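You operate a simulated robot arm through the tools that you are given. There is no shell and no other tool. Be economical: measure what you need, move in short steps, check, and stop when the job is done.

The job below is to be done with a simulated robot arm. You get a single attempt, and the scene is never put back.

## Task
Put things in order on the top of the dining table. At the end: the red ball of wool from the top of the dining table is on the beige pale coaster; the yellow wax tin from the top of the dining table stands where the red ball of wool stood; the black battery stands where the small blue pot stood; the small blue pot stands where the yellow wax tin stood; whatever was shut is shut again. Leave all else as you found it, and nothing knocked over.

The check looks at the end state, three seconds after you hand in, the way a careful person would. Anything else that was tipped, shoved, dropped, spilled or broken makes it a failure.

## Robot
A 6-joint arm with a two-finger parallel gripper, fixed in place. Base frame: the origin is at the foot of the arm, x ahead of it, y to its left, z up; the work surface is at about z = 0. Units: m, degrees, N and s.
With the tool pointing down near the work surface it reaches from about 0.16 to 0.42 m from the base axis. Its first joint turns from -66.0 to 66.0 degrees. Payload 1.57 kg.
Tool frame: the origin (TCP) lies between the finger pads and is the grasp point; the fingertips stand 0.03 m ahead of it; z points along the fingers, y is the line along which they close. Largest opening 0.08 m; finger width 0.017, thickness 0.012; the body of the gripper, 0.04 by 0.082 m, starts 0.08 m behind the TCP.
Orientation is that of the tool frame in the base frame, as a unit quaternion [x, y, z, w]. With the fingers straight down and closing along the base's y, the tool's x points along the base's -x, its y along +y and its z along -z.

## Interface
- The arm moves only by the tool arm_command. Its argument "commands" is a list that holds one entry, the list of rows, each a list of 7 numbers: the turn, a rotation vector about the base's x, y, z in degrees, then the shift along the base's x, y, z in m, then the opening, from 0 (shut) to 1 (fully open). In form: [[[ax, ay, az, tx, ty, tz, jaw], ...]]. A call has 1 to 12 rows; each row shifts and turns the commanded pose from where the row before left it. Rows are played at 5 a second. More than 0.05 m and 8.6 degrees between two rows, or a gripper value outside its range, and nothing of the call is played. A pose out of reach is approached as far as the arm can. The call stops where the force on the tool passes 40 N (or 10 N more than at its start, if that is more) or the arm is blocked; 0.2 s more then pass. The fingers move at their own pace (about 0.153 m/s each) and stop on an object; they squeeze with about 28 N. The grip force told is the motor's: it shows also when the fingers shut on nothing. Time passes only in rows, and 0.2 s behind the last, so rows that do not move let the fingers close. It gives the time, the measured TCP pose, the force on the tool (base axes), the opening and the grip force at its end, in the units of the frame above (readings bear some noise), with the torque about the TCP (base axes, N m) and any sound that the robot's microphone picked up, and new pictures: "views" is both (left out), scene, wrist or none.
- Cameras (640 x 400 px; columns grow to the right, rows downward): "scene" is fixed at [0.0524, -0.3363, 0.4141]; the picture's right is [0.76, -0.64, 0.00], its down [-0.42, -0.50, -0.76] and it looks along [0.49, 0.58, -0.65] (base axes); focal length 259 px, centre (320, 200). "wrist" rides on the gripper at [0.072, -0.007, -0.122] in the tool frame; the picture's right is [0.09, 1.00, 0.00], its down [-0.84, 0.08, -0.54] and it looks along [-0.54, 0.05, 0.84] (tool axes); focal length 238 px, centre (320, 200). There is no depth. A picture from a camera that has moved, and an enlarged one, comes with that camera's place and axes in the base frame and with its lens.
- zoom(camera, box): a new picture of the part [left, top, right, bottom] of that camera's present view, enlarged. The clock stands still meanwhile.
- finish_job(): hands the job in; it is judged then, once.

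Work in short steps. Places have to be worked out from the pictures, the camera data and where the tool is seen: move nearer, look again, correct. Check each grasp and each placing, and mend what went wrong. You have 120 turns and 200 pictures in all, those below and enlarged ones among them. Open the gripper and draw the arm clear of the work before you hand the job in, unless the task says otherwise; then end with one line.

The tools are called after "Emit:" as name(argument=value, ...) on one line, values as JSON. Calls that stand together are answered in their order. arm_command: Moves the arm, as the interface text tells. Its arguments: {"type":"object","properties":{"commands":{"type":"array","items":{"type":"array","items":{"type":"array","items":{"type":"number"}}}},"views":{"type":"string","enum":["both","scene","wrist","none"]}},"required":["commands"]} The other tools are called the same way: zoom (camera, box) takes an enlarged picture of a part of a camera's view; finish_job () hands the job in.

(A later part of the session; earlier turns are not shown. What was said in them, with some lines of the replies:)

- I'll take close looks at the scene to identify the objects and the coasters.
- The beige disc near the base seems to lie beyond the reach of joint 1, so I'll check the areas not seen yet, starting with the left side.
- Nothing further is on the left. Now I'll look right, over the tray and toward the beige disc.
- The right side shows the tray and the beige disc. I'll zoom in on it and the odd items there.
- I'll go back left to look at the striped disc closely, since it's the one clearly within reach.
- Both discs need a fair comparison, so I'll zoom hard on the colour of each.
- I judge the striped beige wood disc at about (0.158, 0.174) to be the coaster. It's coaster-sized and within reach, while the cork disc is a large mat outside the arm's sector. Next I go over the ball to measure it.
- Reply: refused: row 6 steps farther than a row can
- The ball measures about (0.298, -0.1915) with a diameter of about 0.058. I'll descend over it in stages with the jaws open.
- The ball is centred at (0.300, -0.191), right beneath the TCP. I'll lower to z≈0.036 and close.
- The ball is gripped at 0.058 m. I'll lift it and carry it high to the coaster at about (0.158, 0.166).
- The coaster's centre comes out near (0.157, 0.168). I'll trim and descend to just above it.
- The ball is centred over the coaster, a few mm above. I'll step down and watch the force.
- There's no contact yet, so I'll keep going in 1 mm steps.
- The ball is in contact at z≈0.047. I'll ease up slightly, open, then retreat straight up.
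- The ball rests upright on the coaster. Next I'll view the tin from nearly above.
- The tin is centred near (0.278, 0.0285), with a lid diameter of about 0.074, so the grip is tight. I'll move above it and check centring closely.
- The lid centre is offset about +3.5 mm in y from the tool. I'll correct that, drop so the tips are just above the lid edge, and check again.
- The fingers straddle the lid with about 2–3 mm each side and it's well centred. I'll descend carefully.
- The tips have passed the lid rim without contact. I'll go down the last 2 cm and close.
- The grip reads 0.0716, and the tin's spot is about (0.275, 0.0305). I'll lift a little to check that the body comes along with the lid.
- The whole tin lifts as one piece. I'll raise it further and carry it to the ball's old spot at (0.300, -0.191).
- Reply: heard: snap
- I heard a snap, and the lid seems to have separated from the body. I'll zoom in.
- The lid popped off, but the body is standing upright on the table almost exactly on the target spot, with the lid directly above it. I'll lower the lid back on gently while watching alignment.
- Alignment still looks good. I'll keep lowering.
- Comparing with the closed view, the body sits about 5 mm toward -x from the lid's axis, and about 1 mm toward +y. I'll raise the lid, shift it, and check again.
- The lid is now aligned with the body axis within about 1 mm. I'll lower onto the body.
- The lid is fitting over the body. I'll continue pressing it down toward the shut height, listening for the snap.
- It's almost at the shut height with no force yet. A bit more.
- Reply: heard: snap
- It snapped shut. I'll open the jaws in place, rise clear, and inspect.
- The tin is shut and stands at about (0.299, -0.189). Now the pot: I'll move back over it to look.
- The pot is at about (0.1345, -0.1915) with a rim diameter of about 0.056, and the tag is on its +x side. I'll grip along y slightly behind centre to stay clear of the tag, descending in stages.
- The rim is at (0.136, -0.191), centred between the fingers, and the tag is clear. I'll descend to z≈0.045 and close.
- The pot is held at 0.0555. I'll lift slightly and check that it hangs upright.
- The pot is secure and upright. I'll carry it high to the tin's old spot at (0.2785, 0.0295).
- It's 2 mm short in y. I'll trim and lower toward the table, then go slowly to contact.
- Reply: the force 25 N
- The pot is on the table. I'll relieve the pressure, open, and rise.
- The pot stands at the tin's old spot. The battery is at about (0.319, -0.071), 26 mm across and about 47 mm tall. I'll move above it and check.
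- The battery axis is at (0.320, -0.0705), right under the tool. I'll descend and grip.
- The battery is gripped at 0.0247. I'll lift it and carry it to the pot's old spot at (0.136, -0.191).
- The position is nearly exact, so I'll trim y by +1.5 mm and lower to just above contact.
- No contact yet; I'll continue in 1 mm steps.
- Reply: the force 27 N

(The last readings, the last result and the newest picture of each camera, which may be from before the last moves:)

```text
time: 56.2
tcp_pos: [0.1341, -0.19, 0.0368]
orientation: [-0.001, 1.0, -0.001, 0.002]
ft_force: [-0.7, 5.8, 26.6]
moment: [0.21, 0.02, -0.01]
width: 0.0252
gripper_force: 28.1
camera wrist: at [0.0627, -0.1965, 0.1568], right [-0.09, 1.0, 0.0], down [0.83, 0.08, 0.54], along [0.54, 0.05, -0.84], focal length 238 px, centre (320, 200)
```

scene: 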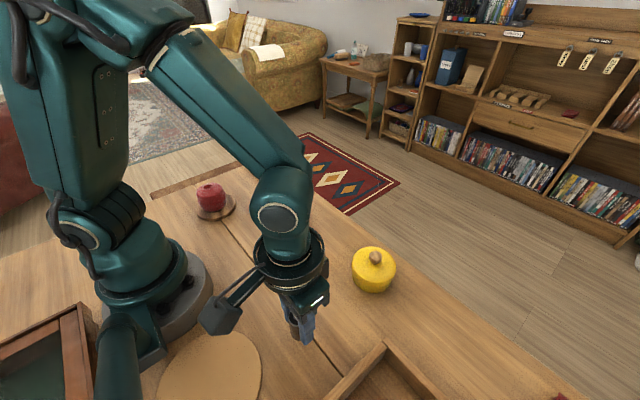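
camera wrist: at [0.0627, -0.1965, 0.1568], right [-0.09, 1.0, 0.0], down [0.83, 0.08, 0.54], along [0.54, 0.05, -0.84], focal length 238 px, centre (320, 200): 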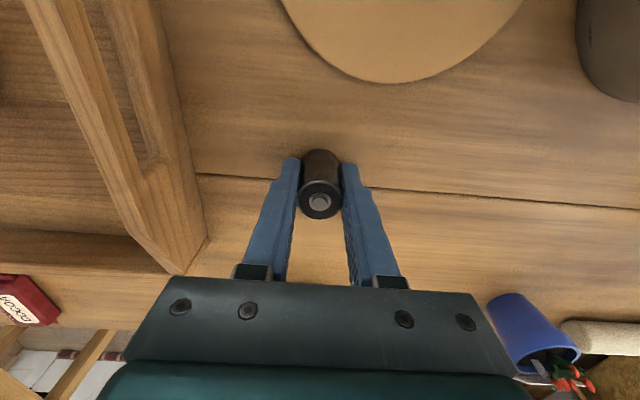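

The battery is touching down. I'll relieve, open slowly, and rise.

Emit:
arm_command(commands=[[[0, 0, 0, 0, 0, 0.0008, 0.25], [0, 0, 0, 0, 0, 0, 0.25], [0, 0, 0, 0, 0, 0, 0.4], [0, 0, 0, 0, 0, 0, 0.7], [0, 0, 0, 0, 0, 0, 0.7], [0, 0, 0, 0, 0, 0.03, 0.7], [0, 0, 0, 0, 0, 0.045, 0.7], [0, 0, 0, 0, 0, 0.045, 0.7], [0, 0, 0, 0, 0, 0.03, 0.7], [0, 0, 0, 0, 0, 0, 1]]], views="both")

Emit:
zoom(camera="scene", box=[250, 260, 370, 380])

```text
time: 58.4
tcp_pos: [0.1358, -0.1877, 0.1882]
orientation: [-0.001, 1.0, 0.0, 0.002]
ft_force: [1.4, -0.6, 1.1]
moment: [-0.02, 0.02, 0.01]
width: 0.0798
gripper_force: 0.0
camera wrist: at [0.0639, -0.1958, 0.3087], right [-0.09, 1.0, 0.0], down [0.84, 0.08, 0.54], along [0.54, 0.05, -0.84], focal length 238 px, centre (320, 200)
```

scene: 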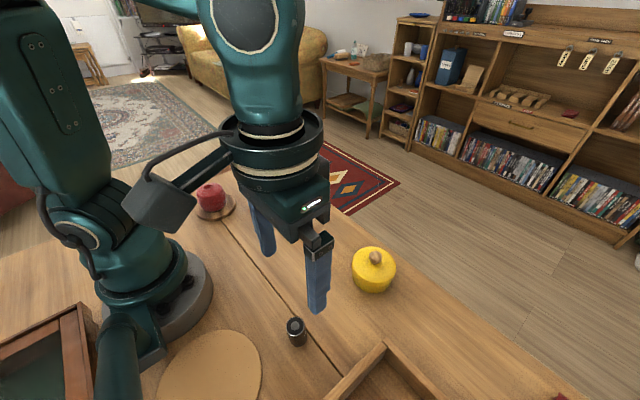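
wrist: 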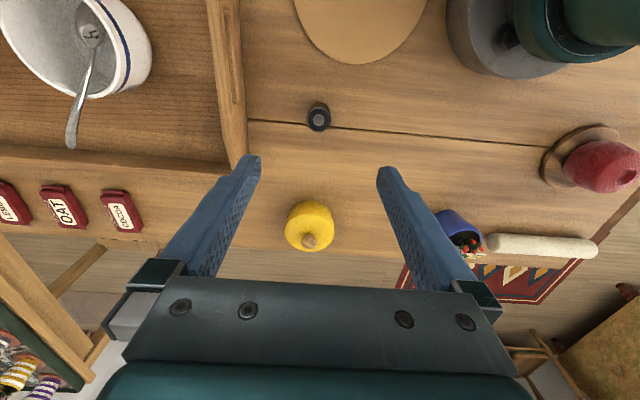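

```text
3.33 times, centred on (310, 320) of scene
camera zoom: at [0.0524, -0.3363, 0.4141], right [0.76, -0.64, 0.0], down [-0.42, -0.5, -0.76], along [0.49, 0.58, -0.65], focal length 865 px, centre (353, -200)
```

zoom: 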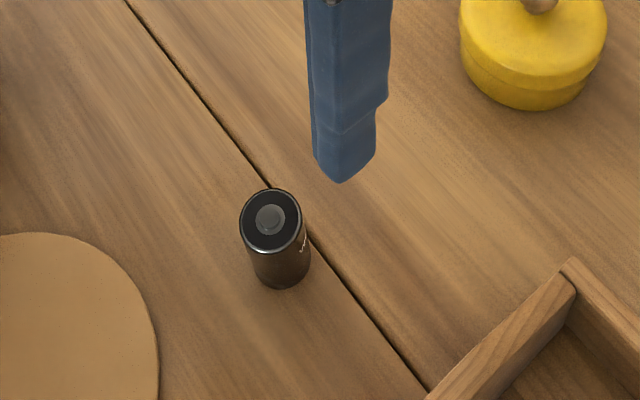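

All four items are in place and upright. I'll draw the arm up and clear, then do a final check.

Emit:
arm_command(commands=[[[0, 0, 0, 0.02, 0.01, 0.04, 1], [0, 0, 0, 0.03, 0.03, 0.02, 1], [0, 0, 0, 0.03, 0.035, 0, 1], [0, 0, 0, 0, 0.035, 0, 1], [0, 0, 0, 0, 0, 0, 1]]], views="both")

Emit:
zoom(camera="scene", box=[150, 160, 420, 360])

```text
time: 59.6
tcp_pos: [0.214, -0.0797, 0.2476]
orientation: [-0.001, 1.0, 0.0, 0.001]
ft_force: [0.5, 0.5, -0.3]
moment: [0.01, -0.01, 0.0]
width: 0.0798
gripper_force: 0.1
camera wrist: at [0.1431, -0.0871, 0.3676], right [-0.09, 1.0, 0.0], down [0.84, 0.08, 0.54], along [0.54, 0.05, -0.84], focal length 238 px, centre (320, 200)
```

scene: 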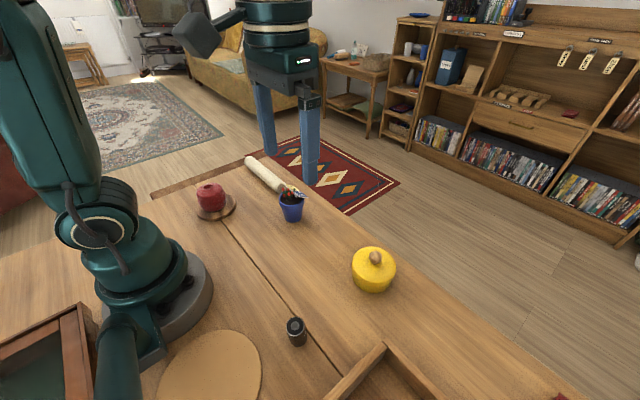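
wrist: 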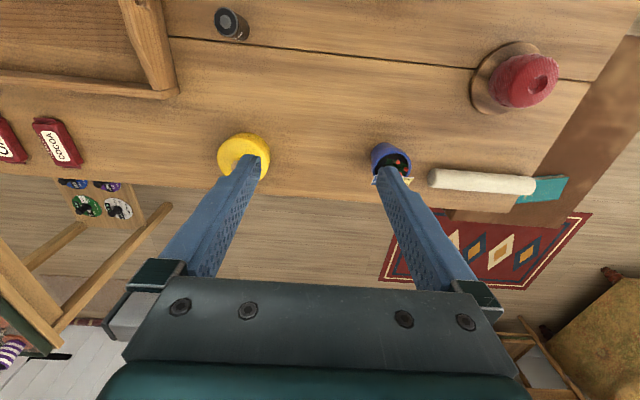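

```text
2.00 times, centred on (285, 260) of scene
camera zoom: at [0.0524, -0.3363, 0.4141], right [0.76, -0.64, 0.0], down [-0.42, -0.5, -0.76], along [0.49, 0.58, -0.65], focal length 519 px, centre (390, 80)
```

zoom: 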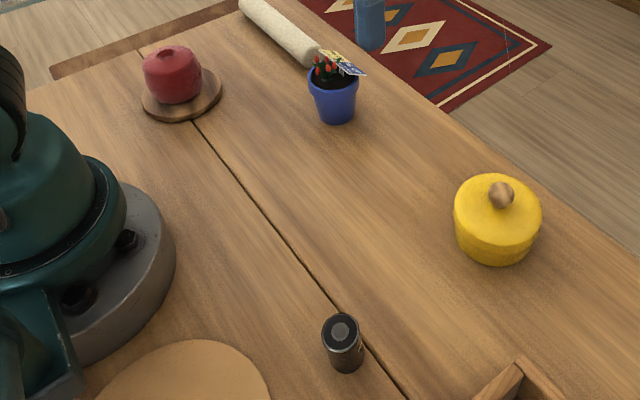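

The last pictures show everything upright, the tin shut, and the arm open and clear, so I'm handing in.

Emit:
finish_job()

```text
The job is handed in.
```

I handed the job in with all four items moved and upright; the one uncertainty is that I took the striped wooden disc as the beige pale coaster, because the larger plain tan disc by the arm's foot was out of reach. The tin's lid came off while I was carrying it, and I pressed it back on until it snapped shut.
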